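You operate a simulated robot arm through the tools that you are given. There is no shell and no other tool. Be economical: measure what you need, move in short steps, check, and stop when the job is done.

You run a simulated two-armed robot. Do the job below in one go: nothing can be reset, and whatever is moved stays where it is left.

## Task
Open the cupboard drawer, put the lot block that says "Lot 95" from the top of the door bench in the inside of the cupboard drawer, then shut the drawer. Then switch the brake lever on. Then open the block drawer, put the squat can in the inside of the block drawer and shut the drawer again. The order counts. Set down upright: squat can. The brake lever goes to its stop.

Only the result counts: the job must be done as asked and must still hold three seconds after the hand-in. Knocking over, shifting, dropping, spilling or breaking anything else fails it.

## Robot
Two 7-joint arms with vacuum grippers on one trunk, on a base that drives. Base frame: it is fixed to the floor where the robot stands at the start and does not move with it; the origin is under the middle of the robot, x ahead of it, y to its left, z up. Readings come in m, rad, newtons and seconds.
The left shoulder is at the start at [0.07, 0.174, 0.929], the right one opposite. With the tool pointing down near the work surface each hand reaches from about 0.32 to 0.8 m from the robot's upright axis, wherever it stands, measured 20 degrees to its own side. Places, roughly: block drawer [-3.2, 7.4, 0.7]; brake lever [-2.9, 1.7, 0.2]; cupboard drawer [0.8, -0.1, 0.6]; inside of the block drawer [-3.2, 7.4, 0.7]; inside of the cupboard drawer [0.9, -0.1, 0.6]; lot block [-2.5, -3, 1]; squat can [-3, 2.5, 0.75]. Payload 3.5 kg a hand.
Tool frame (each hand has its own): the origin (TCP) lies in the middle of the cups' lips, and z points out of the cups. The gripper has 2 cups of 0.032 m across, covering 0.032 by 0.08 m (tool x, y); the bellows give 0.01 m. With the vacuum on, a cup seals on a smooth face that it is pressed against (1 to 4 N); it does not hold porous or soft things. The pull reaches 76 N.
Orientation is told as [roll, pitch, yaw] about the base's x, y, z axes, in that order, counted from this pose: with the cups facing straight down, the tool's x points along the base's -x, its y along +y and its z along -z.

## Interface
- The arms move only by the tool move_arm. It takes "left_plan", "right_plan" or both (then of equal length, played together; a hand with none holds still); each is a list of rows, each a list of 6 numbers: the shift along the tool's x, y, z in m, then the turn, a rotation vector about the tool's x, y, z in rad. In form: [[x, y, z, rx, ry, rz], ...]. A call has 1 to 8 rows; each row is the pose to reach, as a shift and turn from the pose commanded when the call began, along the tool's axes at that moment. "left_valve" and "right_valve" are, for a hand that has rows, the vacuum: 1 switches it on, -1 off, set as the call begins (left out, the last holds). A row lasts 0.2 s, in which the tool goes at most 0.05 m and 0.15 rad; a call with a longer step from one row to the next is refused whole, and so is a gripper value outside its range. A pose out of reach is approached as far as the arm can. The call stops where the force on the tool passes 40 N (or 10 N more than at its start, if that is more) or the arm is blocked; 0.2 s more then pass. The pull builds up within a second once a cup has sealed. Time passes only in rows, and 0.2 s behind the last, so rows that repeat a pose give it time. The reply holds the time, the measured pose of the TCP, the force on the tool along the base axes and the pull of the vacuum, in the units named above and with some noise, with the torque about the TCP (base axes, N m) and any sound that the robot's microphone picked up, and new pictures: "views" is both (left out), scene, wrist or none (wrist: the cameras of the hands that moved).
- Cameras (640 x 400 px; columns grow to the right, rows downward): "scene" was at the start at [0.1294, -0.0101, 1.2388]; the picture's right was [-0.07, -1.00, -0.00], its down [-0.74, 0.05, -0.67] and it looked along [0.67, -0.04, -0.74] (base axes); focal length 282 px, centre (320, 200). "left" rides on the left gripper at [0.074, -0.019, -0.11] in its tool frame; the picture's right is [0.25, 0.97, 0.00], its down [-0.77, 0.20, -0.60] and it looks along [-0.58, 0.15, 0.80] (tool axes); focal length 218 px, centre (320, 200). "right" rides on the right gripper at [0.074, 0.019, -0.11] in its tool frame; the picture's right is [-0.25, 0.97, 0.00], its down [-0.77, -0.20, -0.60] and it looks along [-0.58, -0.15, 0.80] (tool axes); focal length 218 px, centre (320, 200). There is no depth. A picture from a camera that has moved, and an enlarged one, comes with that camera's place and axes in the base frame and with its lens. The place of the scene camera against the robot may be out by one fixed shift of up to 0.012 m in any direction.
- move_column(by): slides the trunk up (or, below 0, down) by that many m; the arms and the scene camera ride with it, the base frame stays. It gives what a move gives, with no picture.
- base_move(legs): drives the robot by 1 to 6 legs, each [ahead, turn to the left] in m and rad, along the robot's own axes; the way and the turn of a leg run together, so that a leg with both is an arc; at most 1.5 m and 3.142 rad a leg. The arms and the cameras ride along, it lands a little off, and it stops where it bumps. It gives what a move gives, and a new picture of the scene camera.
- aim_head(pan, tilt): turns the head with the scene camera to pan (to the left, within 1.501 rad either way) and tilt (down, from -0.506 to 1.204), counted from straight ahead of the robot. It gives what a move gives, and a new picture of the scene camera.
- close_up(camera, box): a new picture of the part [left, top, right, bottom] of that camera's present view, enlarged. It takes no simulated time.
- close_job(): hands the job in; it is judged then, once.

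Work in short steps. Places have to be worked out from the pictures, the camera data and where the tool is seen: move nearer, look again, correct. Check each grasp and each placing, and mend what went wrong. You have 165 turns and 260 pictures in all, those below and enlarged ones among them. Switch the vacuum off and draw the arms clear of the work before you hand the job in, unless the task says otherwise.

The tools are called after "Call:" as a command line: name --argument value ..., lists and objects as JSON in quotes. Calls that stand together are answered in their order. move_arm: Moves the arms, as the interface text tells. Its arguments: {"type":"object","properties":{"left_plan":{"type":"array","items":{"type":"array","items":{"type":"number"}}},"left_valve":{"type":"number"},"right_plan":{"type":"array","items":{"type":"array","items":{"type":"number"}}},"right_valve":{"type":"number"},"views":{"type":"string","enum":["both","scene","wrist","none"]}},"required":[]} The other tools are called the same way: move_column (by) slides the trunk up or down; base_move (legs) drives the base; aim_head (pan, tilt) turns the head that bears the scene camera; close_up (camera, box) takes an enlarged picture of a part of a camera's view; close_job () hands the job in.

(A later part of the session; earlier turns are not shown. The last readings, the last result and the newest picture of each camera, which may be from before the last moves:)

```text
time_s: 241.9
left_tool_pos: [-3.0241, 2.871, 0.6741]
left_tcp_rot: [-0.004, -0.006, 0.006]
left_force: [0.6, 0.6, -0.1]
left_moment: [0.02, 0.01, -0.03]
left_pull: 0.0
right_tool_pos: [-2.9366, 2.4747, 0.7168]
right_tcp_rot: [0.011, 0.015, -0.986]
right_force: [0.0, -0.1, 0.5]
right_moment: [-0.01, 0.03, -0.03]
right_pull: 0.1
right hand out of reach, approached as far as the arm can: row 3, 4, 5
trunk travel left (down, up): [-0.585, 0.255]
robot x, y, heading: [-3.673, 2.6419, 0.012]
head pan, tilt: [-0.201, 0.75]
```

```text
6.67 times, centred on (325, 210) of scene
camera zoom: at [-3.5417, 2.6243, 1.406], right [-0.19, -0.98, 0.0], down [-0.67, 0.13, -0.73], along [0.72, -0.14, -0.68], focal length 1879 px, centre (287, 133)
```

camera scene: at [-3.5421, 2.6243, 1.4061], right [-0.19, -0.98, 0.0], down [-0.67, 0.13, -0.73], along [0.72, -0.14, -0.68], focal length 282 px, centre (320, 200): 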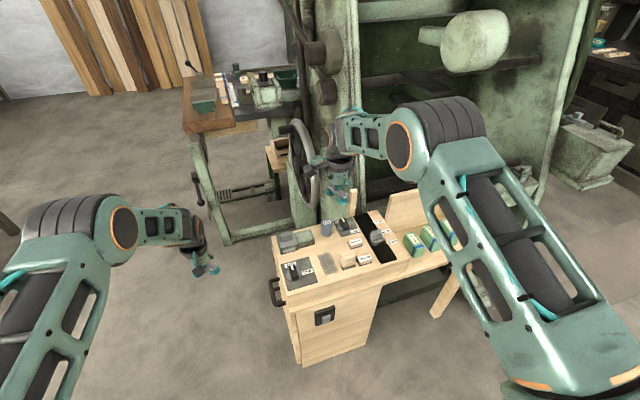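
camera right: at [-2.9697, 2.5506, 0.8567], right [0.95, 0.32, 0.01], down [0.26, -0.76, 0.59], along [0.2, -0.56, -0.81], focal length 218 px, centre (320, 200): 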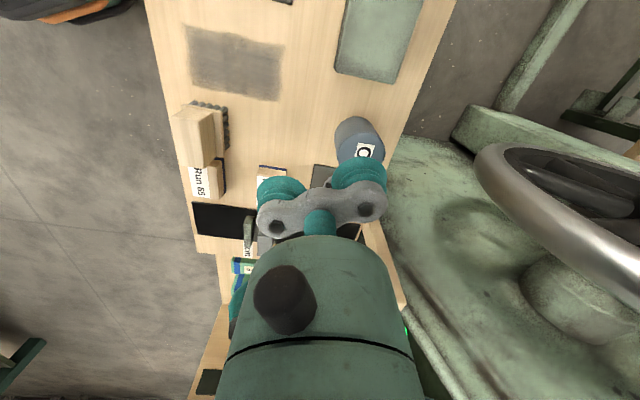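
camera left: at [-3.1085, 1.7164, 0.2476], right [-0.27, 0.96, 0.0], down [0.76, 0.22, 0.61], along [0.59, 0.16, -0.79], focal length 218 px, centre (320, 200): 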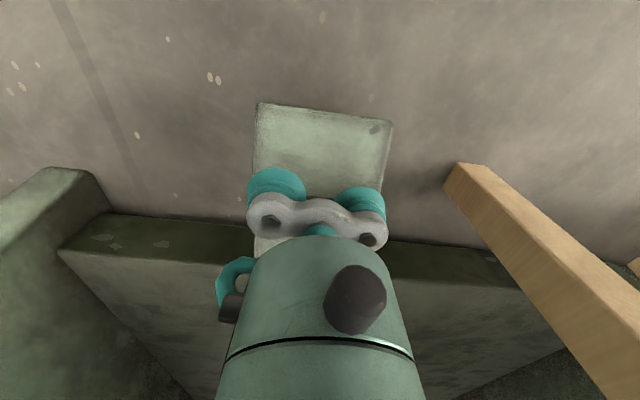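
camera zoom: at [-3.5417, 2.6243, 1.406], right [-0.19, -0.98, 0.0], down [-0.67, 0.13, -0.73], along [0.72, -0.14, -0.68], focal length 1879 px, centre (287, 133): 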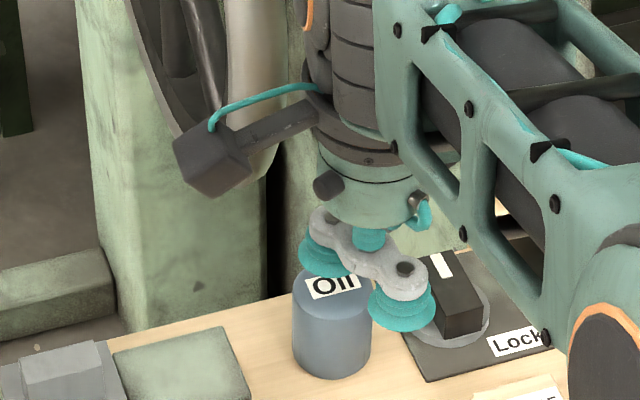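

Out of the arm's comfortable reach. I raise the hand, lower the trunk by 0.1 m and come 0.04 m closer.

Call:
move_arm --right_plan '[[0, 0, -0.03, 0, 0, 0], [0.02, -0.02, -0.07, 0, 0, 0], [0.03, -0.03, -0.11, 0, 0, 0], [0.03, -0.03, -0.14, 0, 0, 0]]' --views "none"

Call:
move_column --by -0.1

Call:
base_move --legs '[[0.04, 0]]'

Call:
close_up --camera "scene" --box '[275, 180, 395, 270]'

```text
time_s: 242.9
left_tool_pos: [-3.024, 2.8717, 0.6743]
left_tcp_rot: [-0.003, -0.005, 0.007]
left_force: [0.6, -0.6, -0.2]
left_moment: [0.02, 0.0, -0.01]
left_pull: 0.0
right_tool_pos: [-2.9797, 2.4792, 0.8567]
right_tcp_rot: [0.009, 0.013, -0.988]
right_force: [0.1, -0.5, 0.1]
right_moment: [-0.04, 0.02, 0.0]
right_pull: 0.0
trunk travel left (down, up): [-0.585, 0.255]
robot x, y, heading: [-3.6731, 2.6445, 0.012]
head pan, tilt: [-0.201, 0.75]
```

```text
time_s: 244.2
left_tool_pos: [-3.0254, 2.8722, 0.5739]
left_tcp_rot: [-0.005, -0.006, 0.006]
left_force: [0.4, -0.1, 0.3]
left_moment: [0.0, -0.05, 0.0]
left_pull: 0.1
right_tool_pos: [-2.9803, 2.4798, 0.7568]
right_tcp_rot: [0.011, 0.014, -0.985]
right_force: [0.1, -0.4, 0.2]
right_moment: [-0.02, 0.0, 0.0]
right_pull: 0.0
trunk travel left (down, up): [-0.485, 0.355]
robot x, y, heading: [-3.6731, 2.6477, 0.012]
head pan, tilt: [-0.201, 0.75]
```

```text
time_s: 245.1
left_tool_pos: [-2.9847, 2.8697, 0.574]
left_tcp_rot: [-0.003, -0.008, 0.005]
left_force: [-0.6, 0.4, -1.0]
left_moment: [0.01, -0.04, 0.03]
left_pull: 0.1
right_tool_pos: [-2.9413, 2.4807, 0.7571]
right_tcp_rot: [0.011, 0.014, -0.985]
right_force: [-1.0, 0.9, -0.5]
right_moment: [0.01, 0.0, -0.02]
right_pull: 0.1
trunk travel left (down, up): [-0.485, 0.355]
robot x, y, heading: [-3.6368, 2.6438, 0.011]
head pan, tilt: [-0.201, 0.75]
camera scene: at [-3.5037, 2.6247, 1.3063], right [-0.19, -0.98, 0.0], down [-0.67, 0.13, -0.73], along [0.72, -0.14, -0.68], focal length 282 px, centre (320, 200)
```

scene: 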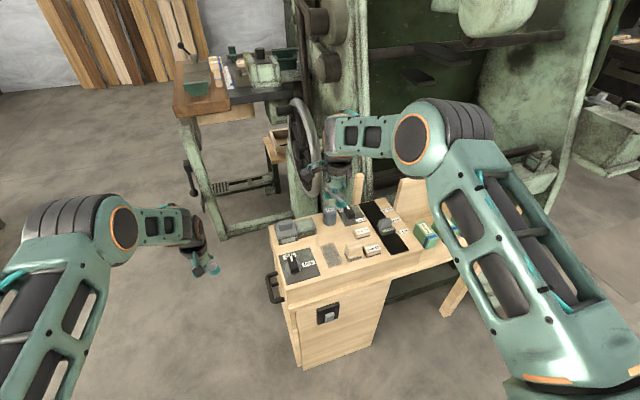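

```text
4.44 times, centred on (335, 225) of scene
camera zoom: at [-3.5037, 2.6247, 1.3063], right [-0.19, -0.98, 0.0], down [-0.67, 0.13, -0.73], along [0.72, -0.14, -0.68], focal length 1252 px, centre (253, 89)
```

zoom: 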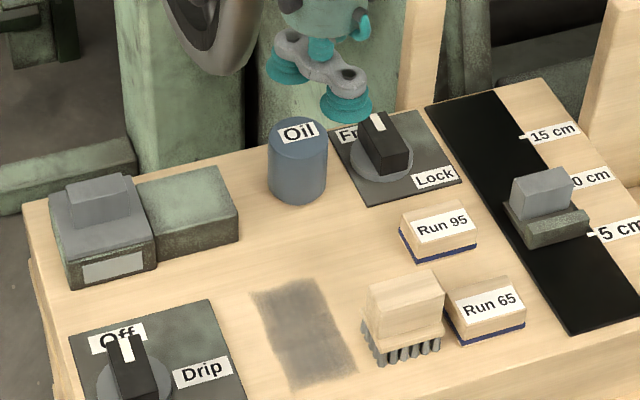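

All views now agree on [-2.911, 2.486, 0.693]. I shift to it and lower to z ≈ 0.712.

Call:
move_arm --right_plan '[[-0.012, 0.004, 0.0, 0, 0, 0], [-0.012, 0.004, 0.02, 0, 0, 0], [-0.012, 0.004, 0.035, 0, 0, 0], [-0.012, 0.004, 0.044, 0, 0, 0], [-0.012, 0.004, 0.044, 0, 0, 0]]' --views "none"

Call:
close_up --camera "right" --box '[290, 90, 450, 210]'

Call:
close_up --camera "scene" --box '[285, 180, 365, 240]'

```text
time_s: 246.3
left_tool_pos: [-2.9861, 2.8708, 0.5746]
left_tcp_rot: [-0.004, -0.005, 0.006]
left_force: [-1.0, -1.5, 0.2]
left_moment: [-0.03, 0.0, -0.03]
left_pull: 0.1
right_tool_pos: [-2.9291, 2.4724, 0.7122]
right_tcp_rot: [0.009, 0.014, -0.987]
right_force: [1.1, 0.0, 0.0]
right_moment: [-0.03, -0.02, 0.03]
right_pull: 0.1
trunk travel left (down, up): [-0.485, 0.355]
robot x, y, heading: [-3.6355, 2.6428, 0.013]
head pan, tilt: [-0.201, 0.75]
```

```text
3.33 times, centred on (370, 150) of right
camera zoom: at [-2.9534, 2.5446, 0.8241], right [0.95, 0.32, 0.01], down [0.26, -0.76, 0.59], along [0.2, -0.56, -0.81], focal length 728 px, centre (153, 367)
```

zoom: 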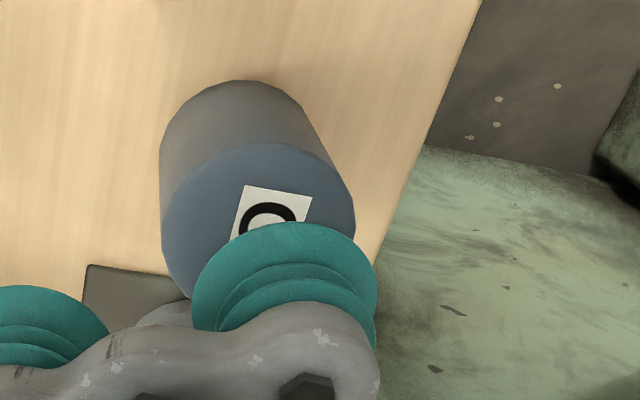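

```text
6.67 times, centred on (325, 210) of scene
camera zoom: at [-3.5024, 2.6248, 1.306], right [-0.19, -0.98, 0.0], down [-0.67, 0.13, -0.73], along [0.72, -0.14, -0.68], focal length 1879 px, centre (287, 133)
```

zoom: 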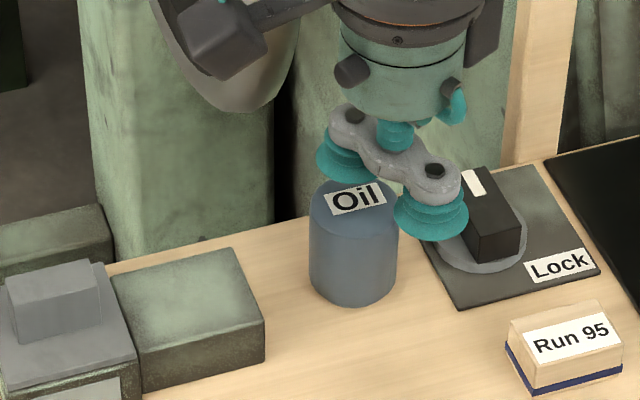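

Nearly aligned; a small correction of 5 mm back, and lower to z ≈ 0.70.

Call:
move_arm --right_plan '[[0.0044, -0.003, 0.0, 0, 0, 0], [0.0044, -0.003, 0.006, 0, 0, 0], [0.0044, -0.003, 0.011, 0, 0, 0], [0.0044, -0.003, 0.011, 0, 0, 0]]' --views "none"

Call:
close_up --camera "right" --box '[290, 90, 450, 210]'

Call:
close_up --camera "scene" --box '[300, 190, 360, 235]'

```text
time_s: 247.3
left_tool_pos: [-2.9843, 2.8711, 0.5734]
left_tcp_rot: [-0.004, -0.004, 0.005]
left_force: [-0.4, -0.1, 0.6]
left_moment: [0.02, 0.01, 0.01]
left_pull: 0.1
right_tool_pos: [-2.9339, 2.4756, 0.7007]
right_tcp_rot: [0.011, 0.015, -0.986]
right_force: [-0.7, 0.5, 0.0]
right_moment: [0.0, -0.04, -0.04]
right_pull: 0.1
trunk travel left (down, up): [-0.485, 0.355]
robot x, y, heading: [-3.634, 2.6469, 0.012]
head pan, tilt: [-0.201, 0.75]
```

```text
3.33 times, centred on (370, 150) of right
camera zoom: at [-2.9582, 2.547, 0.8134], right [0.95, 0.32, 0.01], down [0.26, -0.76, 0.59], along [0.2, -0.56, -0.81], focal length 728 px, centre (153, 367)
```

zoom: 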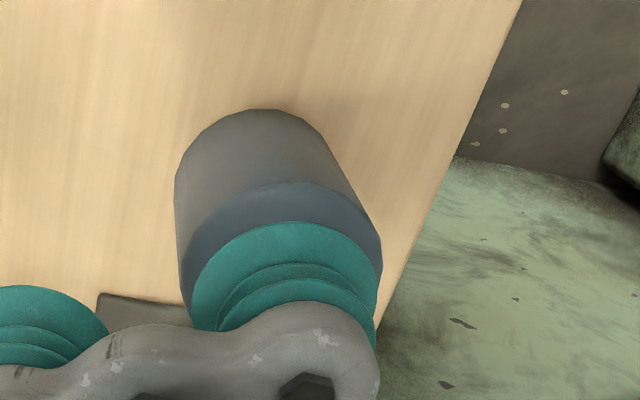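

```text
8.89 times, centred on (330, 212) of scene
camera zoom: at [-3.502, 2.6248, 1.306], right [-0.19, -0.98, 0.0], down [-0.67, 0.13, -0.73], along [0.72, -0.14, -0.68], focal length 2505 px, centre (231, 89)
```

zoom: 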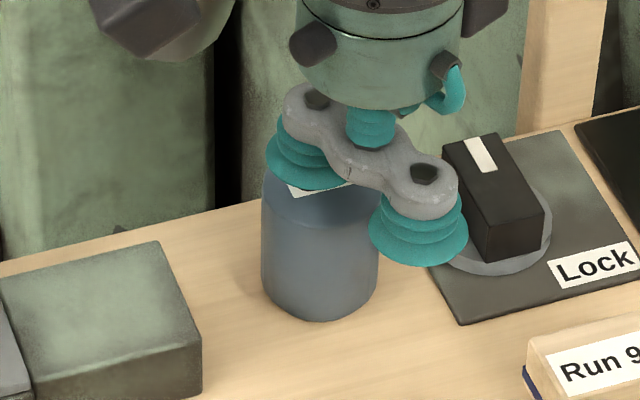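

Wrist view is centred to 1–2 mm. I lower in 3 mm steps until it seals.

Call:
move_arm --right_plan '[[-0.001, 0, 0.004, 0, 0, 0], [-0.001, 0, 0.008, 0, 0, 0], [-0.001, 0, 0.011, 0, 0, 0], [-0.001, 0, 0.014, 0, 0, 0], [-0.001, 0, 0.016, 0, 0, 0], [-0.001, 0, 0.016, 0, 0, 0], [-0.001, 0, 0.016, 0, 0, 0]]' --views "none"

Call:
close_up --camera "scene" --box '[300, 190, 360, 235]'

```text
time_s: 248.9
left_tool_pos: [-2.9849, 2.8707, 0.5733]
left_tcp_rot: [-0.002, -0.005, 0.005]
left_force: [0.2, 0.4, -0.2]
left_moment: [0.03, -0.02, 0.0]
left_pull: 0.0
right_tool_pos: [-2.934, 2.475, 0.6856]
right_tcp_rot: [0.011, 0.014, -0.985]
right_force: [1.5, -0.9, 2.4]
right_moment: [0.36, -0.95, 0.14]
right_pull: 37.8
trunk travel left (down, up): [-0.485, 0.355]
robot x, y, heading: [-3.6351, 2.6459, 0.016]
head pan, tilt: [-0.201, 0.75]
```

```text
8.89 times, centred on (330, 212) of scene
camera zoom: at [-3.5026, 2.6249, 1.3061], right [-0.19, -0.98, 0.0], down [-0.67, 0.13, -0.73], along [0.72, -0.14, -0.68], focal length 2505 px, centre (231, 89)
```

zoom: 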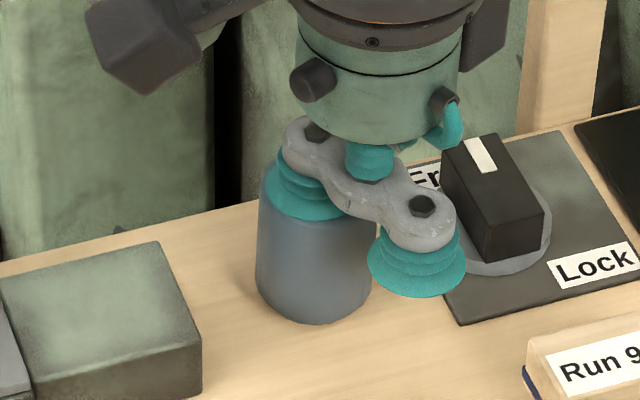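

Sealed (38 N). I lift the can straight up.

Call:
move_arm --right_plan '[[0, 0, -0.01, 0, 0, 0], [0, 0, -0.03, 0, 0, 0], [0, 0, -0.06, 0, 0, 0], [0, 0, -0.09, 0, 0, 0], [0, 0, -0.12, 0, 0, 0], [0, 0, -0.15, 0, 0, 0], [0, 0, -0.18, 0, 0, 0]]' --views "scene"

```text
time_s: 250.5
left_tool_pos: [-2.985, 2.872, 0.5736]
left_tcp_rot: [-0.003, -0.005, 0.006]
left_force: [-0.5, 0.6, -0.2]
left_moment: [0.0, 0.0, 0.02]
left_pull: 0.0
right_tool_pos: [-2.9346, 2.4724, 0.8668]
right_tcp_rot: [0.009, 0.013, -0.986]
right_force: [0.7, -0.3, -1.5]
right_moment: [0.38, -0.7, 0.15]
right_pull: 37.3
trunk travel left (down, up): [-0.485, 0.355]
robot x, y, heading: [-3.6343, 2.6469, 0.01]
head pan, tilt: [-0.201, 0.75]
camera scene: at [-3.5027, 2.6251, 1.3061], right [-0.19, -0.98, 0.0], down [-0.67, 0.13, -0.73], along [0.72, -0.14, -0.68], focal length 282 px, centre (320, 200)
```

scene: 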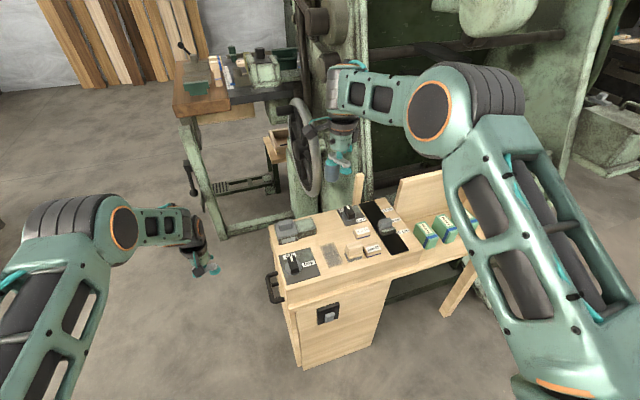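

The can hangs upright. I back away 0.5 m, turn left to the north and look ahead.

Call:
base_move --legs '[[-0.5, 0], [0, 1.5]]'

Call:
aim_head --pan -0.15 --tilt 0.35

```text
time_s: 257.1
left_tool_pos: [-4.3126, 3.3024, 0.5743]
left_tcp_rot: [-0.004, -0.004, 1.502]
left_force: [1.1, 0.0, 0.5]
left_moment: [-0.02, -0.03, -0.01]
left_pull: 0.0
right_tool_pos: [-3.9091, 3.323, 0.8655]
right_tcp_rot: [0.01, 0.014, 0.509]
right_force: [0.2, -0.8, -0.7]
right_moment: [0.71, 0.33, 0.18]
right_pull: 37.2
trunk travel left (down, up): [-0.485, 0.355]
robot x, y, heading: [-4.1355, 2.6378, 1.508]
head pan, tilt: [-0.201, 0.75]
camera scene: at [-4.1094, 2.7628, 1.306], right [0.97, -0.26, 0.0], down [-0.18, -0.66, -0.73], along [0.19, 0.71, -0.68], focal length 282 px, centre (320, 200)
```

scene: 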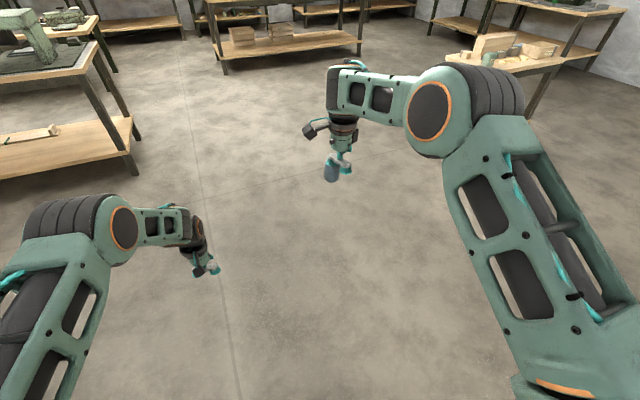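

```text
time_s: 258.0
left_tool_pos: [-4.3116, 3.3025, 0.5738]
left_tcp_rot: [-0.003, -0.008, 1.503]
left_force: [-0.4, 0.3, 0.6]
left_moment: [-0.02, -0.02, -0.02]
left_pull: 0.0
right_tool_pos: [-3.9104, 3.3245, 0.866]
right_tcp_rot: [0.008, 0.014, 0.51]
right_force: [0.5, 1.2, -2.6]
right_moment: [0.74, 0.32, 0.14]
right_pull: 38.2
trunk travel left (down, up): [-0.485, 0.355]
robot x, y, heading: [-4.1347, 2.6367, 1.511]
head pan, tilt: [-0.15, 0.351]
camera scene: at [-4.1109, 2.7737, 1.3416], right [0.98, -0.21, 0.0], down [-0.07, -0.34, -0.94], along [0.2, 0.92, -0.34], focal length 282 px, centre (320, 200)
```

scene: 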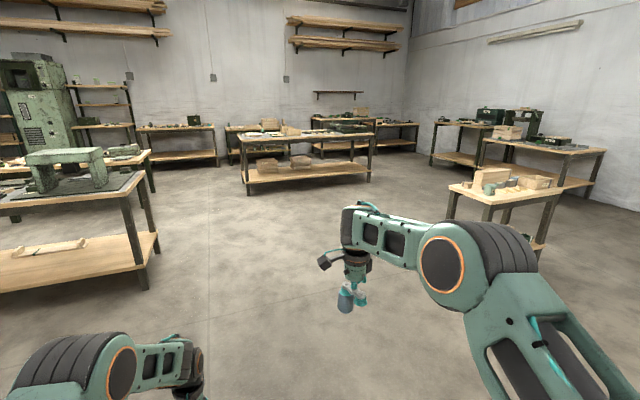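

The block drawer should be at the central table ahead. I enlarge that area.

Call:
close_up --camera "scene" --box '[230, 95, 390, 205]'

```text
3.64 times, centred on (310, 150) of scene
camera zoom: at [-4.1109, 2.7737, 1.3416], right [0.98, -0.21, 0.0], down [-0.07, -0.34, -0.94], along [0.2, 0.92, -0.34], focal length 1025 px, centre (356, 382)
```

zoom: 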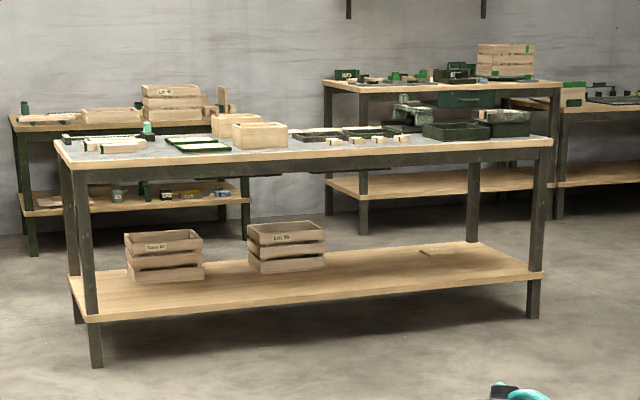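

The drawer is perhaps under that table's top. I drive 2 m north and look again.

Call:
base_move --legs '[[0, -0.15], [1.4, 0], [0.7, 0]]'

Call:
aim_head --pan 0 --tilt 0.4

Call:
close_up --camera "scene" --box '[160, 60, 480, 260]'

```text
time_s: 269.1
left_tool_pos: [-3.7792, 5.3821, 0.5733]
left_tcp_rot: [-0.004, -0.005, 1.358]
left_force: [-0.1, -0.4, 0.1]
left_moment: [-0.03, 0.01, 0.02]
left_pull: 0.1
right_tool_pos: [-3.3766, 5.3454, 0.8656]
right_tcp_rot: [0.009, 0.013, 0.367]
right_force: [0.1, 0.8, -1.6]
right_moment: [0.74, 0.26, 0.14]
right_pull: 37.9
trunk travel left (down, up): [-0.485, 0.355]
robot x, y, heading: [-3.6961, 4.696, 1.367]
head pan, tilt: [-0.15, 0.351]
camera scene: at [-3.6544, 4.8307, 1.3416], right [0.94, -0.35, 0.0], down [-0.12, -0.32, -0.94], along [0.33, 0.88, -0.34], focal length 282 px, centre (320, 200)
```

scene: 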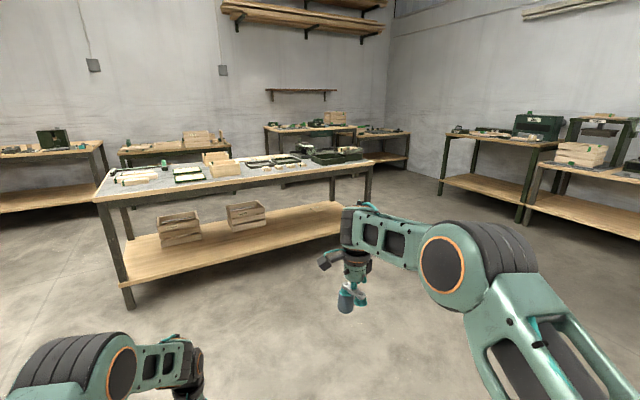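

```text
time_s: 269.8
left_tool_pos: [-3.7779, 5.3817, 0.5736]
left_tcp_rot: [-0.003, -0.005, 1.359]
left_force: [-0.2, -0.5, -0.6]
left_moment: [-0.02, 0.05, 0.01]
left_pull: 0.0
right_tool_pos: [-3.3771, 5.345, 0.8651]
right_tcp_rot: [0.011, 0.014, 0.367]
right_force: [0.0, -0.3, -0.8]
right_moment: [0.78, 0.26, 0.14]
right_pull: 37.8
trunk travel left (down, up): [-0.485, 0.355]
robot x, y, heading: [-3.6988, 4.6967, 1.362]
head pan, tilt: [0.0, 0.4]
camera scene: at [-3.668, 4.8335, 1.3371], right [0.98, -0.21, 0.0], down [-0.08, -0.38, -0.92], along [0.19, 0.9, -0.39], focal length 282 px, centre (320, 200)
```

scene: 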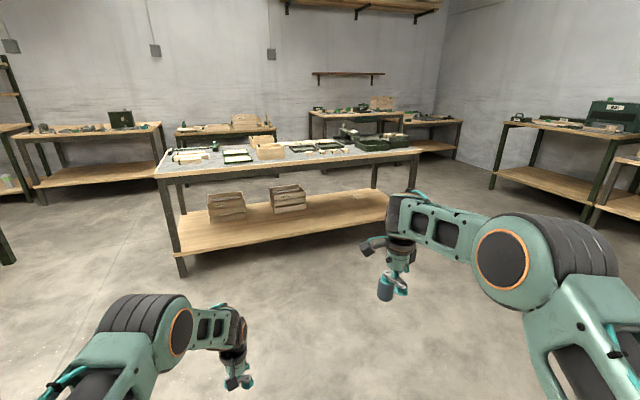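

```text
2.00 times, centred on (320, 160) of scene
camera zoom: at [-3.668, 4.8335, 1.3371], right [0.98, -0.21, 0.0], down [-0.08, -0.38, -0.92], along [0.19, 0.9, -0.39], focal length 564 px, centre (320, 280)
```

zoom: 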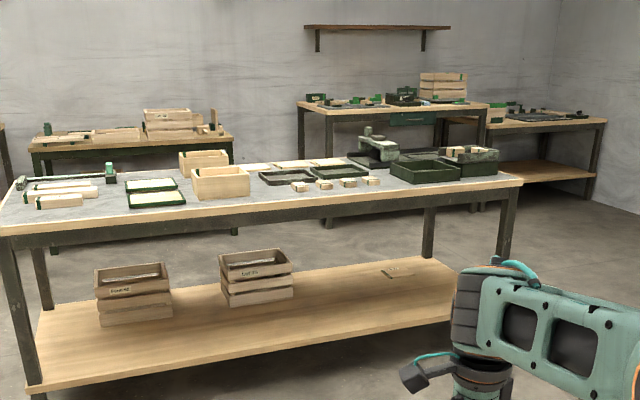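

The drawer must open at the table's back (north) side, where an aisle of about 1.4 m lies. I raise the trunk 0.3 m and the left hand, so that everything passes above the tables, then go round the left end.

Call:
move_column --by 0.3

Call:
move_arm --left_plan '[[0, 0, -0.05, 0, 0, 0], [0, 0, -0.1, 0, 0, 0], [0, 0, -0.15, 0, 0, 0], [0, 0, -0.2, 0, 0, 0], [0, 0, -0.25, 0, 0, 0]]' --views "none"

Call:
base_move --legs '[[0, 0.81], [1.2, 0], [0.9, 0], [0, -0.6]]'

Call:
aim_head --pan -0.2 --tilt 0.5

```text
time_s: 272.8
left_tool_pos: [-3.7786, 5.3823, 0.8732]
left_tcp_rot: [-0.005, -0.006, 1.358]
left_force: [0.3, -0.3, -0.2]
left_moment: [0.03, -0.02, 0.01]
left_pull: 0.1
right_tool_pos: [-3.3773, 5.3448, 1.1657]
right_tcp_rot: [0.007, 0.013, 0.368]
right_force: [0.5, 0.3, -1.6]
right_moment: [0.72, 0.22, 0.13]
right_pull: 38.0
trunk travel left (down, up): [-0.785, 0.055]
robot x, y, heading: [-3.7008, 4.6984, 1.361]
head pan, tilt: [0.0, 0.4]
```

```text
time_s: 274.0
left_tool_pos: [-3.7797, 5.3807, 1.1238]
left_tcp_rot: [-0.003, -0.005, 1.358]
left_force: [0.2, -0.5, -0.3]
left_moment: [-0.02, 0.01, -0.03]
left_pull: 0.0
right_tool_pos: [-3.3768, 5.3428, 1.1662]
right_tcp_rot: [0.011, 0.014, 0.367]
right_force: [-1.1, -0.4, -1.4]
right_moment: [0.77, 0.22, 0.13]
right_pull: 38.4
trunk travel left (down, up): [-0.785, 0.055]
robot x, y, heading: [-3.697, 4.6963, 1.369]
head pan, tilt: [0.0, 0.4]
```

```text
time_s: 288.2
left_tool_pos: [-5.122, 7.0758, 1.1226]
left_tcp_rot: [-0.003, -0.005, 1.566]
left_force: [0.3, 0.4, -0.7]
left_moment: [0.0, -0.01, -0.03]
left_pull: 0.0
right_tool_pos: [-4.7206, 7.1243, 1.1649]
right_tcp_rot: [0.008, 0.014, 0.573]
right_force: [-0.8, -0.3, -1.2]
right_moment: [0.69, 0.39, 0.14]
right_pull: 37.1
trunk travel left (down, up): [-0.785, 0.055]
robot x, y, heading: [-4.901, 6.4254, 1.572]
head pan, tilt: [0.0, 0.4]
camera scene: at [-4.901, 6.563, 1.6371], right [1.0, 0.0, 0.0], down [0.0, -0.39, -0.92], along [0.0, 0.92, -0.39], focal length 282 px, centre (320, 200)
```

scene: 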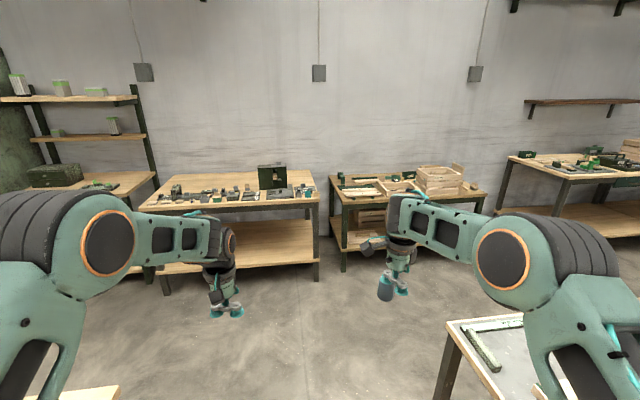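

```text
time_s: 288.9
left_tool_pos: [-5.1203, 7.0762, 1.1242]
left_tcp_rot: [-0.005, -0.005, 1.568]
left_force: [-0.1, 0.1, -0.1]
left_moment: [-0.01, -0.02, -0.01]
left_pull: 0.0
right_tool_pos: [-4.7209, 7.1238, 1.1637]
right_tcp_rot: [0.01, 0.015, 0.574]
right_force: [0.1, 0.0, -1.2]
right_moment: [0.71, 0.41, 0.15]
right_pull: 37.7
trunk travel left (down, up): [-0.785, 0.055]
robot x, y, heading: [-4.8983, 6.4251, 1.569]
head pan, tilt: [-0.201, 0.499]
camera scene: at [-4.8814, 6.5597, 1.628], right [0.98, -0.2, 0.0], down [-0.09, -0.47, -0.88], along [0.17, 0.86, -0.48], focal length 282 px, centre (320, 200)
```

scene: 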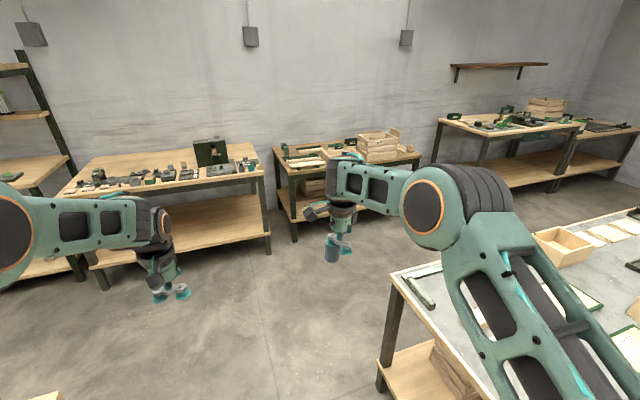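

The aisle between the central table's back edge (y ≈ 7.4) and the rear tables (y ≈ 8.65) is 1.25 m. I drive to its middle, turn east and go on.

Call:
base_move --legs '[[1.3, 0], [0.37, 0], [0, -1.57], [0.75, 0]]'

Call:
aim_head --pan -0.9 --tilt 0.7

```text
time_s: 304.8
left_tool_pos: [-3.5228, 8.3253, 1.1236]
left_tcp_rot: [-0.003, -0.006, 0.007]
left_force: [0.4, -0.2, -0.2]
left_moment: [-0.01, -0.02, 0.02]
left_pull: 0.1
right_tool_pos: [-3.4708, 7.9255, 1.166]
right_tcp_rot: [0.012, 0.014, -0.985]
right_force: [0.5, 0.3, -1.4]
right_moment: [0.4, -0.67, 0.12]
right_pull: 37.9
trunk travel left (down, up): [-0.785, 0.055]
robot x, y, heading: [-4.1737, 8.0998, 0.011]
head pan, tilt: [-0.201, 0.499]
camera scene: at [-4.0317, 8.076, 1.6281], right [-0.19, -0.98, 0.0], down [-0.47, 0.09, -0.88], along [0.86, -0.16, -0.48], focal length 282 px, centre (320, 200)
```

scene: 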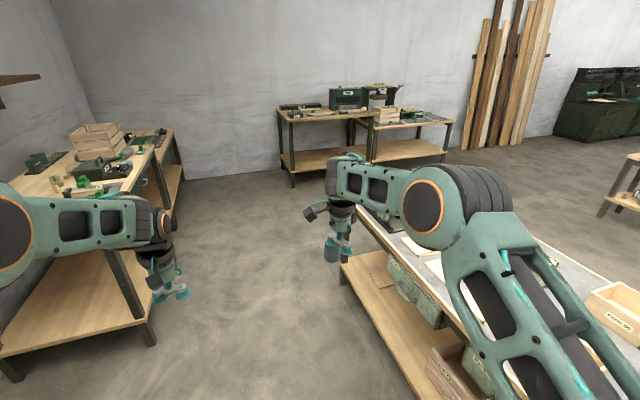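

```text
time_s: 305.9
left_tool_pos: [-3.5226, 8.325, 1.1231]
left_tcp_rot: [-0.004, -0.006, 0.006]
left_force: [0.3, 0.6, 1.0]
left_moment: [-0.02, -0.01, 0.01]
left_pull: 0.0
right_tool_pos: [-3.4699, 7.9257, 1.1655]
right_tcp_rot: [0.011, 0.016, -0.985]
right_force: [-0.1, -0.1, -1.1]
right_moment: [0.37, -0.69, 0.11]
right_pull: 38.0
trunk travel left (down, up): [-0.785, 0.055]
robot x, y, heading: [-4.1724, 8.0955, 0.017]
head pan, tilt: [-0.901, 0.7]
camera scene: at [-4.0668, 8.0273, 1.6103], right [-0.77, -0.63, 0.0], down [-0.41, 0.5, -0.77], along [0.48, -0.59, -0.64], focal length 282 px, centre (320, 200)
```

scene: 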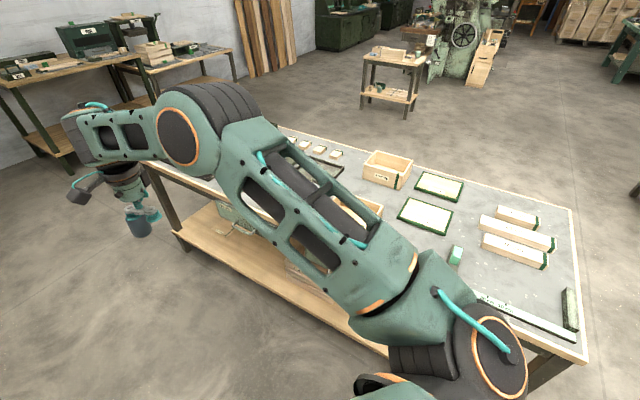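

Green drawer fronts show on this side of the table. I go 0.85 m further and turn to face south.

Call:
base_move --legs '[[0.82, 0], [0, -1.58]]'

Call:
aim_head --pan 0 --tilt 0.85

```text
time_s: 314.1
left_tool_pos: [-3.1172, 7.4622, 1.1228]
left_tcp_rot: [-0.004, -0.005, -1.56]
left_force: [-0.3, 0.8, -0.2]
left_moment: [0.02, 0.02, -0.01]
left_pull: 0.1
right_tool_pos: [-3.5165, 7.4078, 1.1643]
right_tcp_rot: [0.009, 0.013, -2.554]
right_force: [-0.4, 0.7, -1.2]
right_moment: [-0.67, -0.4, 0.11]
right_pull: 37.7
trunk travel left (down, up): [-0.785, 0.055]
robot x, y, heading: [-3.3488, 8.1097, -1.559]
head pan, tilt: [-0.901, 0.7]
camera scene: at [-3.4106, 8.0012, 1.6103], right [-0.63, 0.77, 0.0], down [0.5, 0.41, -0.77], along [-0.59, -0.48, -0.64], focal length 282 px, centre (320, 200)
```

scene: 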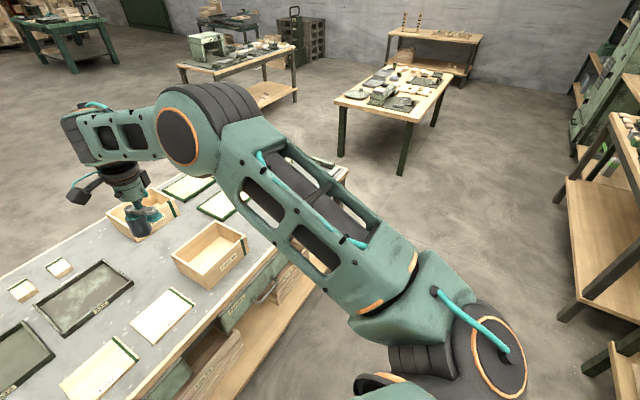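

```text
time_s: 315.3
left_tool_pos: [-3.1163, 7.4617, 1.1236]
left_tcp_rot: [-0.004, -0.005, -1.561]
left_force: [-0.2, -0.5, -0.4]
left_moment: [-0.01, 0.02, -0.02]
left_pull: 0.0
right_tool_pos: [-3.5176, 7.4092, 1.1673]
right_tcp_rot: [0.009, 0.014, -2.553]
right_force: [0.7, 0.7, -2.2]
right_moment: [-0.69, -0.36, 0.13]
right_pull: 38.3
trunk travel left (down, up): [-0.785, 0.055]
robot x, y, heading: [-3.3479, 8.1126, -1.557]
head pan, tilt: [0.0, 0.85]
camera scene: at [-3.344, 7.9769, 1.598], right [-1.0, -0.02, 0.0], down [-0.01, 0.75, -0.66], along [0.01, -0.66, -0.75], focal length 282 px, centre (320, 200)
```

scene: 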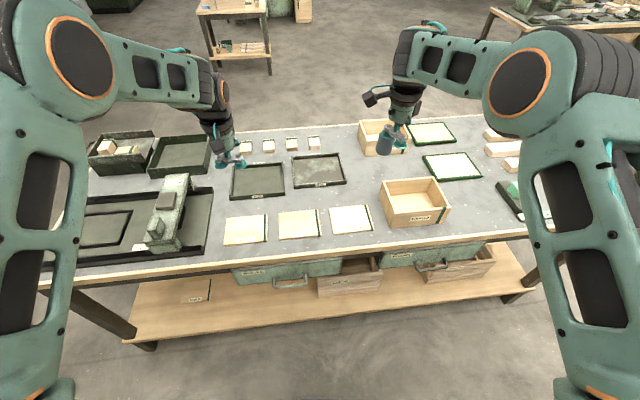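

Call:
close_up --camera "scene" --box '[220, 220, 500, 310]'

```text
2.29 times, centred on (360, 265) of scene
camera zoom: at [-3.344, 7.9769, 1.598], right [-1.0, -0.02, 0.0], down [-0.01, 0.75, -0.66], along [0.01, -0.66, -0.75], focal length 644 px, centre (229, 51)
```

zoom: 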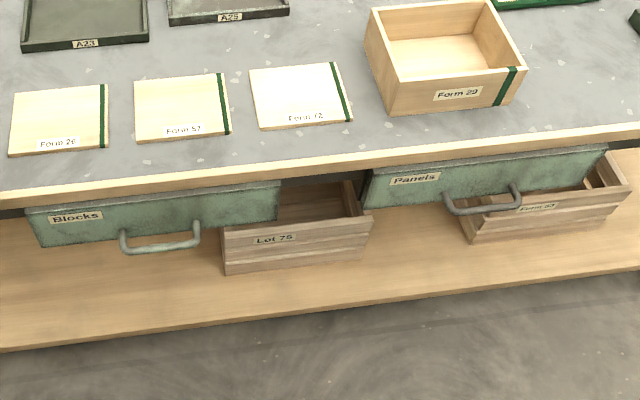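

"Blocks" is the left drawer. Its front is turned about 0.14 rad. I draw the can hand back, move the base back slightly and square up.

Call:
move_arm --right_plan '[[0.022, -0.033, 0, 0, 0, 0], [0.044, -0.066, 0, 0, 0, 0], [0.066, -0.1, 0, 0, 0, 0], [0.089, -0.133, 0, 0, 0, 0], [0.105, -0.158, 0, 0, 0, 0]]' --views "none"

Call:
base_move --legs '[[-0.14, 0], [0, 0.13]]'

```text
time_s: 316.5
left_tool_pos: [-3.1164, 7.463, 1.1251]
left_tcp_rot: [-0.002, -0.009, -1.56]
left_force: [-0.2, 0.1, -0.3]
left_moment: [0.01, 0.01, -0.01]
left_pull: 0.1
right_tool_pos: [-3.5177, 7.6007, 1.1659]
right_tcp_rot: [0.011, 0.013, -2.555]
right_force: [-0.5, -0.3, -0.8]
right_moment: [-0.67, -0.38, 0.12]
right_pull: 37.6
trunk travel left (down, up): [-0.785, 0.055]
robot x, y, heading: [-3.3459, 8.1098, -1.553]
head pan, tilt: [0.0, 0.85]
```

```text
time_s: 318.4
left_tool_pos: [-3.0406, 7.636, 1.123]
left_tcp_rot: [-0.001, -0.002, -1.433]
left_force: [-0.1, -0.3, -0.8]
left_moment: [0.03, 0.02, -0.01]
left_pull: 0.1
right_tool_pos: [-3.4545, 7.7199, 1.1653]
right_tcp_rot: [0.01, 0.018, -2.425]
right_force: [-0.3, 0.8, -0.3]
right_moment: [-0.61, -0.5, 0.08]
right_pull: 37.8
trunk travel left (down, up): [-0.785, 0.055]
robot x, y, heading: [-3.348, 8.2475, -1.428]
head pan, tilt: [0.0, 0.85]
camera scene: at [-3.3329, 8.1169, 1.5979], right [-0.99, -0.14, 0.0], down [-0.11, 0.74, -0.66], along [0.1, -0.65, -0.75], focal length 282 px, centre (320, 200)
```

scene: 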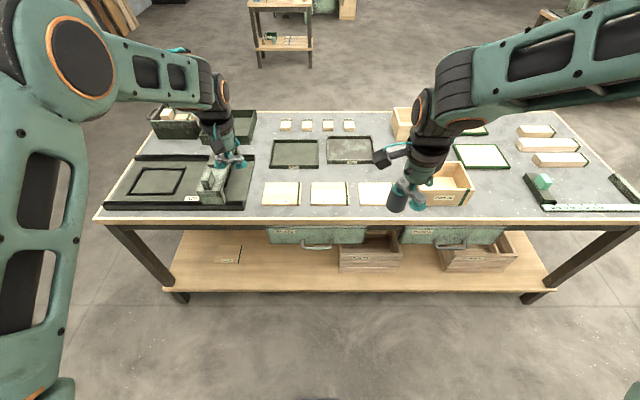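

Squared: the Blocks drawer is centred ahead at about 0.74 m. I bring the can hand a little closer to me and lower the trunk 0.3 m.

Call:
move_arm --right_plan '[[0.02, -0.03, 0, 0, 0, 0], [0.04, -0.06, 0, 0, 0, 0], [0.045, -0.07, 0, 0, 0, 0]]' --left_plan '[[0.02, 0, 0, 0, 0, 0], [0.04, 0, 0, 0, 0, 0], [0.05, 0, 0, 0, 0, 0]]' --views "none"

Call:
move_column --by -0.28

Call:
aim_head --pan 0 --tilt 0.7

```text
time_s: 319.2
left_tool_pos: [-3.0424, 7.6874, 1.123]
left_tcp_rot: [-0.005, -0.006, -1.43]
left_force: [-0.3, -0.3, 0.6]
left_moment: [0.0, -0.01, 0.01]
left_pull: 0.0
right_tool_pos: [-3.4624, 7.804, 1.165]
right_tcp_rot: [0.008, 0.014, -2.426]
right_force: [0.7, 0.6, -1.3]
right_moment: [-0.66, -0.48, 0.1]
right_pull: 37.8
trunk travel left (down, up): [-0.785, 0.055]
robot x, y, heading: [-3.3521, 8.2492, -1.429]
head pan, tilt: [0.0, 0.85]
```

```text
time_s: 322.1
left_tool_pos: [-3.0437, 7.6866, 0.8433]
left_tcp_rot: [-0.004, -0.005, -1.434]
left_force: [0.4, -0.4, -0.7]
left_moment: [-0.03, -0.02, -0.02]
left_pull: 0.1
right_tool_pos: [-3.4637, 7.8047, 0.8852]
right_tcp_rot: [0.006, 0.012, -2.423]
right_force: [-0.3, 0.9, -1.6]
right_moment: [-0.62, -0.51, 0.12]
right_pull: 37.8
trunk travel left (down, up): [-0.505, 0.335]
robot x, y, heading: [-3.3503, 8.2526, -1.432]
head pan, tilt: [0.0, 0.85]
```

```text
time_s: 322.8
left_tool_pos: [-3.0446, 7.6874, 0.8424]
left_tcp_rot: [-0.003, -0.005, -1.432]
left_force: [0.1, -0.8, -0.6]
left_moment: [0.0, 0.03, 0.01]
left_pull: 0.1
right_tool_pos: [-3.464, 7.8041, 0.8851]
right_tcp_rot: [0.01, 0.015, -2.425]
right_force: [0.6, 0.5, -0.5]
right_moment: [-0.62, -0.48, 0.13]
right_pull: 38.2
trunk travel left (down, up): [-0.505, 0.335]
robot x, y, heading: [-3.3498, 8.2471, -1.427]
head pan, tilt: [0.0, 0.7]
camera scene: at [-3.3287, 8.1121, 1.3302], right [-0.99, -0.14, 0.0], down [-0.09, 0.64, -0.76], along [0.11, -0.76, -0.64], focal length 282 px, centre (320, 200)
```

scene: 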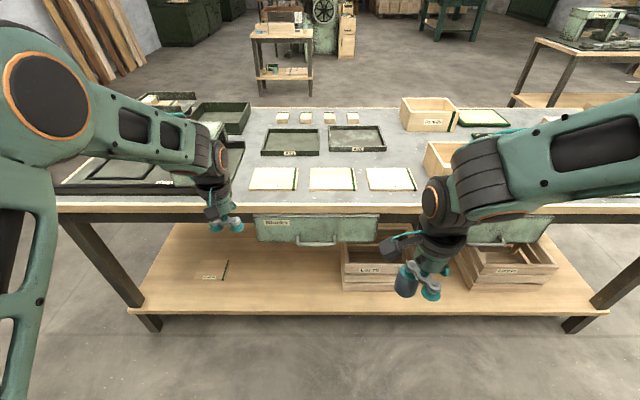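

Two views give the Blocks front: z from 0.69 to 0.79, 0.71 m ahead. I level the left tool towards the front's left part.

Call:
move_arm --left_plan '[[0.003, -0.008, 0.009, 0, -0.14, 0], [0.006, -0.016, 0.018, 0, -0.28, 0], [0.009, -0.025, 0.027, 0, -0.42, 0], [0.012, -0.034, 0.036, 0, -0.56, 0], [0.015, -0.043, 0.045, 0, -0.7, 0], [0.018, -0.052, 0.054, 0, -0.84, 0], [0.02, -0.061, 0.063, 0, -0.98, 0], [0.02, -0.07, 0.072, 0, -1.12, 0]]' --views "scene"

```text
time_s: 324.6
left_tool_pos: [-3.1179, 7.6969, 0.7713]
left_tcp_rot: [-0.007, -1.127, -1.426]
left_force: [-0.3, -0.8, -0.7]
left_moment: [0.0, 0.03, 0.0]
left_pull: 0.1
right_tool_pos: [-3.4649, 7.8044, 0.8854]
right_tcp_rot: [0.008, 0.017, -2.422]
right_force: [0.6, -0.5, -1.3]
right_moment: [-0.62, -0.49, 0.1]
right_pull: 37.9
trunk travel left (down, up): [-0.505, 0.335]
robot x, y, heading: [-3.3477, 8.2539, -1.428]
head pan, tilt: [0.0, 0.7]
camera scene: at [-3.3294, 8.1111, 1.3302], right [-0.99, -0.14, 0.0], down [-0.09, 0.64, -0.76], along [0.11, -0.76, -0.64], focal length 282 px, centre (320, 200)
```

scene: 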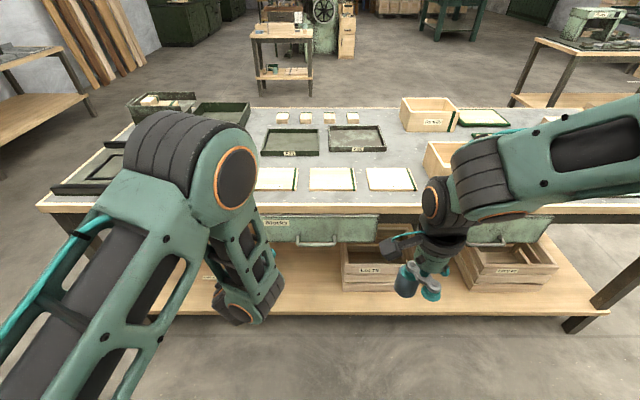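

Call:
move_arm --left_plan '[[0.008, -0.005, 0.004, 0, -0.14, 0], [0.016, -0.01, 0.008, 0, -0.28, 0], [0.025, -0.015, 0.012, 0, -0.42, 0], [0.025, -0.015, 0.012, 0, -0.444, 0]]'

```text
time_s: 325.6
left_tool_pos: [-3.1241, 7.6365, 0.7592]
left_tcp_rot: [-0.055, -1.506, -1.379]
left_force: [0.1, -0.5, 0.1]
left_moment: [0.02, 0.01, 0.0]
left_pull: 0.1
left hand out of reach, approached as far as the arm can: row 2, 3, 4
right_tool_pos: [-3.4632, 7.8044, 0.8854]
right_tcp_rot: [0.009, 0.013, -2.426]
right_force: [-0.3, 0.2, -1.2]
right_moment: [-0.63, -0.46, 0.1]
right_pull: 38.0
trunk travel left (down, up): [-0.505, 0.335]
robot x, y, heading: [-3.3477, 8.2507, -1.426]
head pan, tilt: [0.0, 0.7]
camera scene: at [-3.3288, 8.1126, 1.3303], right [-0.99, -0.14, 0.0], down [-0.09, 0.64, -0.77], along [0.11, -0.76, -0.64], focal length 282 px, centre (320, 200)
camera left: at [-3.159, 7.7476, 0.6923], right [0.96, 0.15, -0.26], down [0.13, 0.58, 0.81], along [0.27, -0.8, 0.53], focal length 218 px, centre (320, 200)
```

scene: 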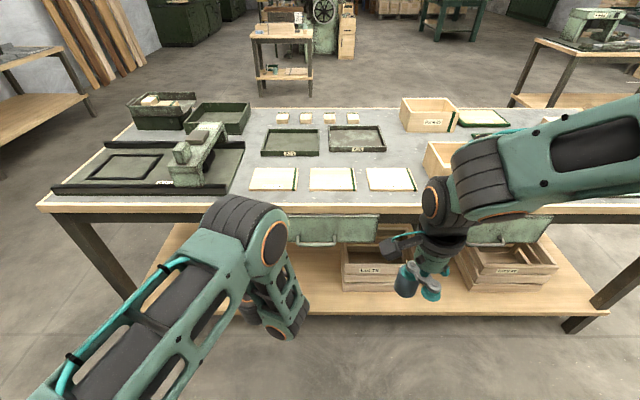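
left: 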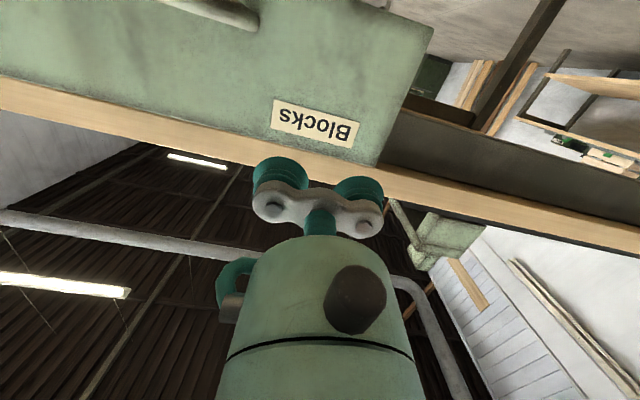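

The wrist view puts the front from z 0.656 to 0.761, left edge x ≈ -3.055. I lower the tool to z ≈ 0.715 and level it fully.

Call:
move_arm --left_plan '[[0.015, 0, 0.002, 0, -0.03, 0], [0.03, 0, 0.004, 0, -0.06, 0], [0.044, -0.004, 0.004, 0, -0.065, 0], [0.044, -0.004, 0.004, 0, -0.065, 0]]' --views "wrist"

```text
time_s: 326.6
left_tool_pos: [-3.1292, 7.6351, 0.714]
left_tcp_rot: [-1.459, -1.57, 0.027]
left_force: [-0.5, -0.1, 0.2]
left_moment: [0.03, 0.0, 0.01]
left_pull: 0.0
left hand out of reach, approached as far as the arm can: row 1, 2
right_tool_pos: [-3.4647, 7.804, 0.8859]
right_tcp_rot: [0.01, 0.016, -2.425]
right_force: [-0.8, -0.2, -1.5]
right_moment: [-0.59, -0.52, 0.09]
right_pull: 37.8
trunk travel left (down, up): [-0.505, 0.335]
robot x, y, heading: [-3.3489, 8.252, -1.428]
head pan, tilt: [0.0, 0.7]
camera left: at [-3.1625, 7.7416, 0.6408], right [0.96, 0.13, -0.25], down [0.12, 0.63, 0.77], along [0.26, -0.77, 0.58], focal length 218 px, centre (320, 200)
```

left: 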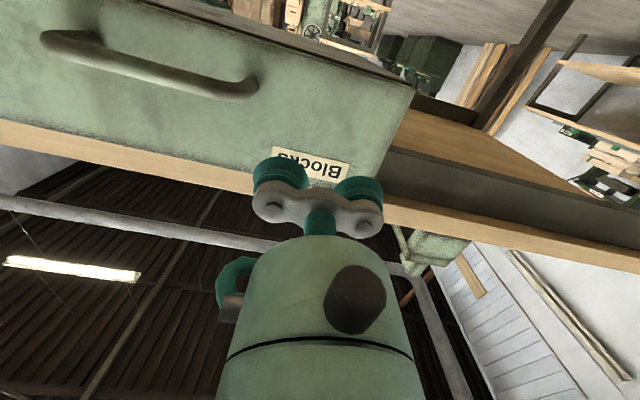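

The axis points at the free part left of the handle. I go 15 mm lower to miss the label, and advance with vacuum on.

Call:
move_arm --left_plan '[[0.008, 0, 0.0, 0, 0, 0], [0.016, 0, 0.01, 0, 0, 0], [0.016, 0, 0.03, 0, 0, 0], [0.016, 0, 0.045, 0, 0, 0], [0.016, 0, 0.05, 0, 0, 0]]' --left_valve 1 --views "wrist"

```text
time_s: 327.8
left_tool_pos: [-3.1203, 7.5856, 0.6977]
left_tcp_rot: [-1.0, -1.567, -0.432]
left_force: [-0.3, -0.3, -0.8]
left_moment: [-0.02, -0.05, 0.04]
left_pull: 0.0
right_tool_pos: [-3.4638, 7.8045, 0.8845]
right_tcp_rot: [0.008, 0.015, -2.424]
right_force: [0.2, 0.1, -1.7]
right_moment: [-0.6, -0.53, 0.13]
right_pull: 37.6
trunk travel left (down, up): [-0.505, 0.335]
robot x, y, heading: [-3.3482, 8.2489, -1.427]
head pan, tilt: [0.0, 0.7]
camera left: at [-3.1551, 7.6917, 0.6248], right [0.96, 0.13, -0.26], down [0.12, 0.62, 0.77], along [0.26, -0.77, 0.58], focal length 218 px, centre (320, 200)
```

left: 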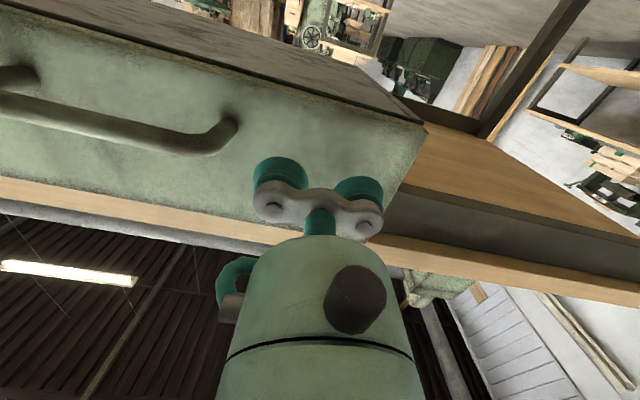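

Close to the front. I creep on in 4 mm steps.

Call:
move_arm --left_plan '[[0, 0, 0.005, 0, 0, 0], [0, 0, 0.009, 0, 0, 0], [0, 0, 0.013, 0, 0, 0], [0, 0, 0.017, 0, 0, 0], [0, 0, 0.02, 0, 0, 0], [0, 0, 0.02, 0, 0, 0], [0, 0, 0.02, 0, 0, 0]]' --views "wrist"

```text
time_s: 329.4
left_tool_pos: [-3.117, 7.5653, 0.6981]
left_tcp_rot: [-1.162, -1.567, -0.271]
left_force: [-0.2, 0.7, 1.2]
left_moment: [0.05, 0.01, 0.0]
left_pull: 0.2
right_tool_pos: [-3.4651, 7.8038, 0.8841]
right_tcp_rot: [0.01, 0.013, -2.424]
right_force: [-0.6, 0.2, -0.8]
right_moment: [-0.61, -0.47, 0.11]
right_pull: 37.7
trunk travel left (down, up): [-0.505, 0.335]
robot x, y, heading: [-3.3457, 8.2489, -1.424]
head pan, tilt: [0.0, 0.7]
camera left: at [-3.152, 7.6722, 0.6248], right [0.96, 0.13, -0.26], down [0.12, 0.63, 0.77], along [0.26, -0.77, 0.58], focal length 218 px, centre (320, 200)
```

left: 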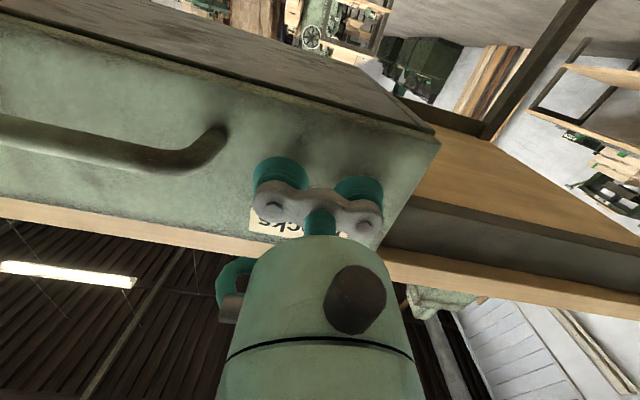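

Call:
move_arm --left_plan '[[0, 0, 0.004, 0, 0, 0], [0, 0, 0.008, 0, 0, 0], [0, 0, 0.012, 0, 0, 0], [0, 0, 0.016, 0, 0, 0], [0, 0, 0.019, 0, 0, 0], [0, 0, 0.019, 0, 0, 0], [0, 0, 0.019, 0, 0, 0]]' --views "wrist"

```text
time_s: 330.4
left_tool_pos: [-3.1146, 7.5553, 0.6982]
left_tcp_rot: [-1.027, -1.565, -0.409]
left_force: [-1.0, 19.4, 13.7]
left_moment: [-0.22, 0.47, -0.06]
left_pull: 75.1
right_tool_pos: [-3.4642, 7.8085, 0.8864]
right_tcp_rot: [0.011, 0.013, -2.42]
right_force: [0.2, 0.2, -1.3]
right_moment: [-0.63, -0.46, 0.1]
right_pull: 38.2
trunk travel left (down, up): [-0.505, 0.335]
robot x, y, heading: [-3.3474, 8.2507, -1.421]
head pan, tilt: [0.0, 0.7]
stopped in row 5 (left hand): the force on the tool passed its limit (the readings are from after the stop); the commanded pose is now the measured one
camera left: at [-3.1506, 7.6624, 0.6256], right [0.96, 0.13, -0.26], down [0.12, 0.62, 0.77], along [0.26, -0.77, 0.58], focal length 218 px, centre (320, 200)
```

left: 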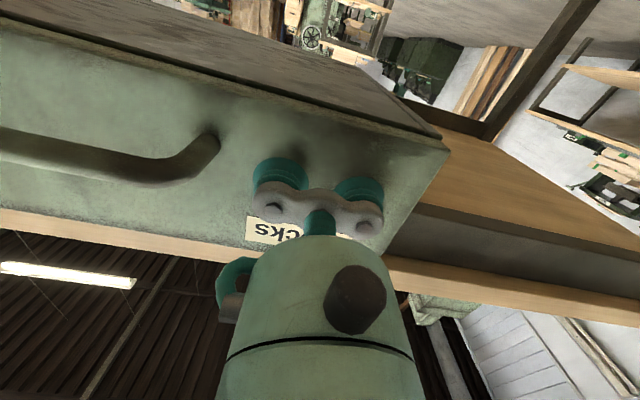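

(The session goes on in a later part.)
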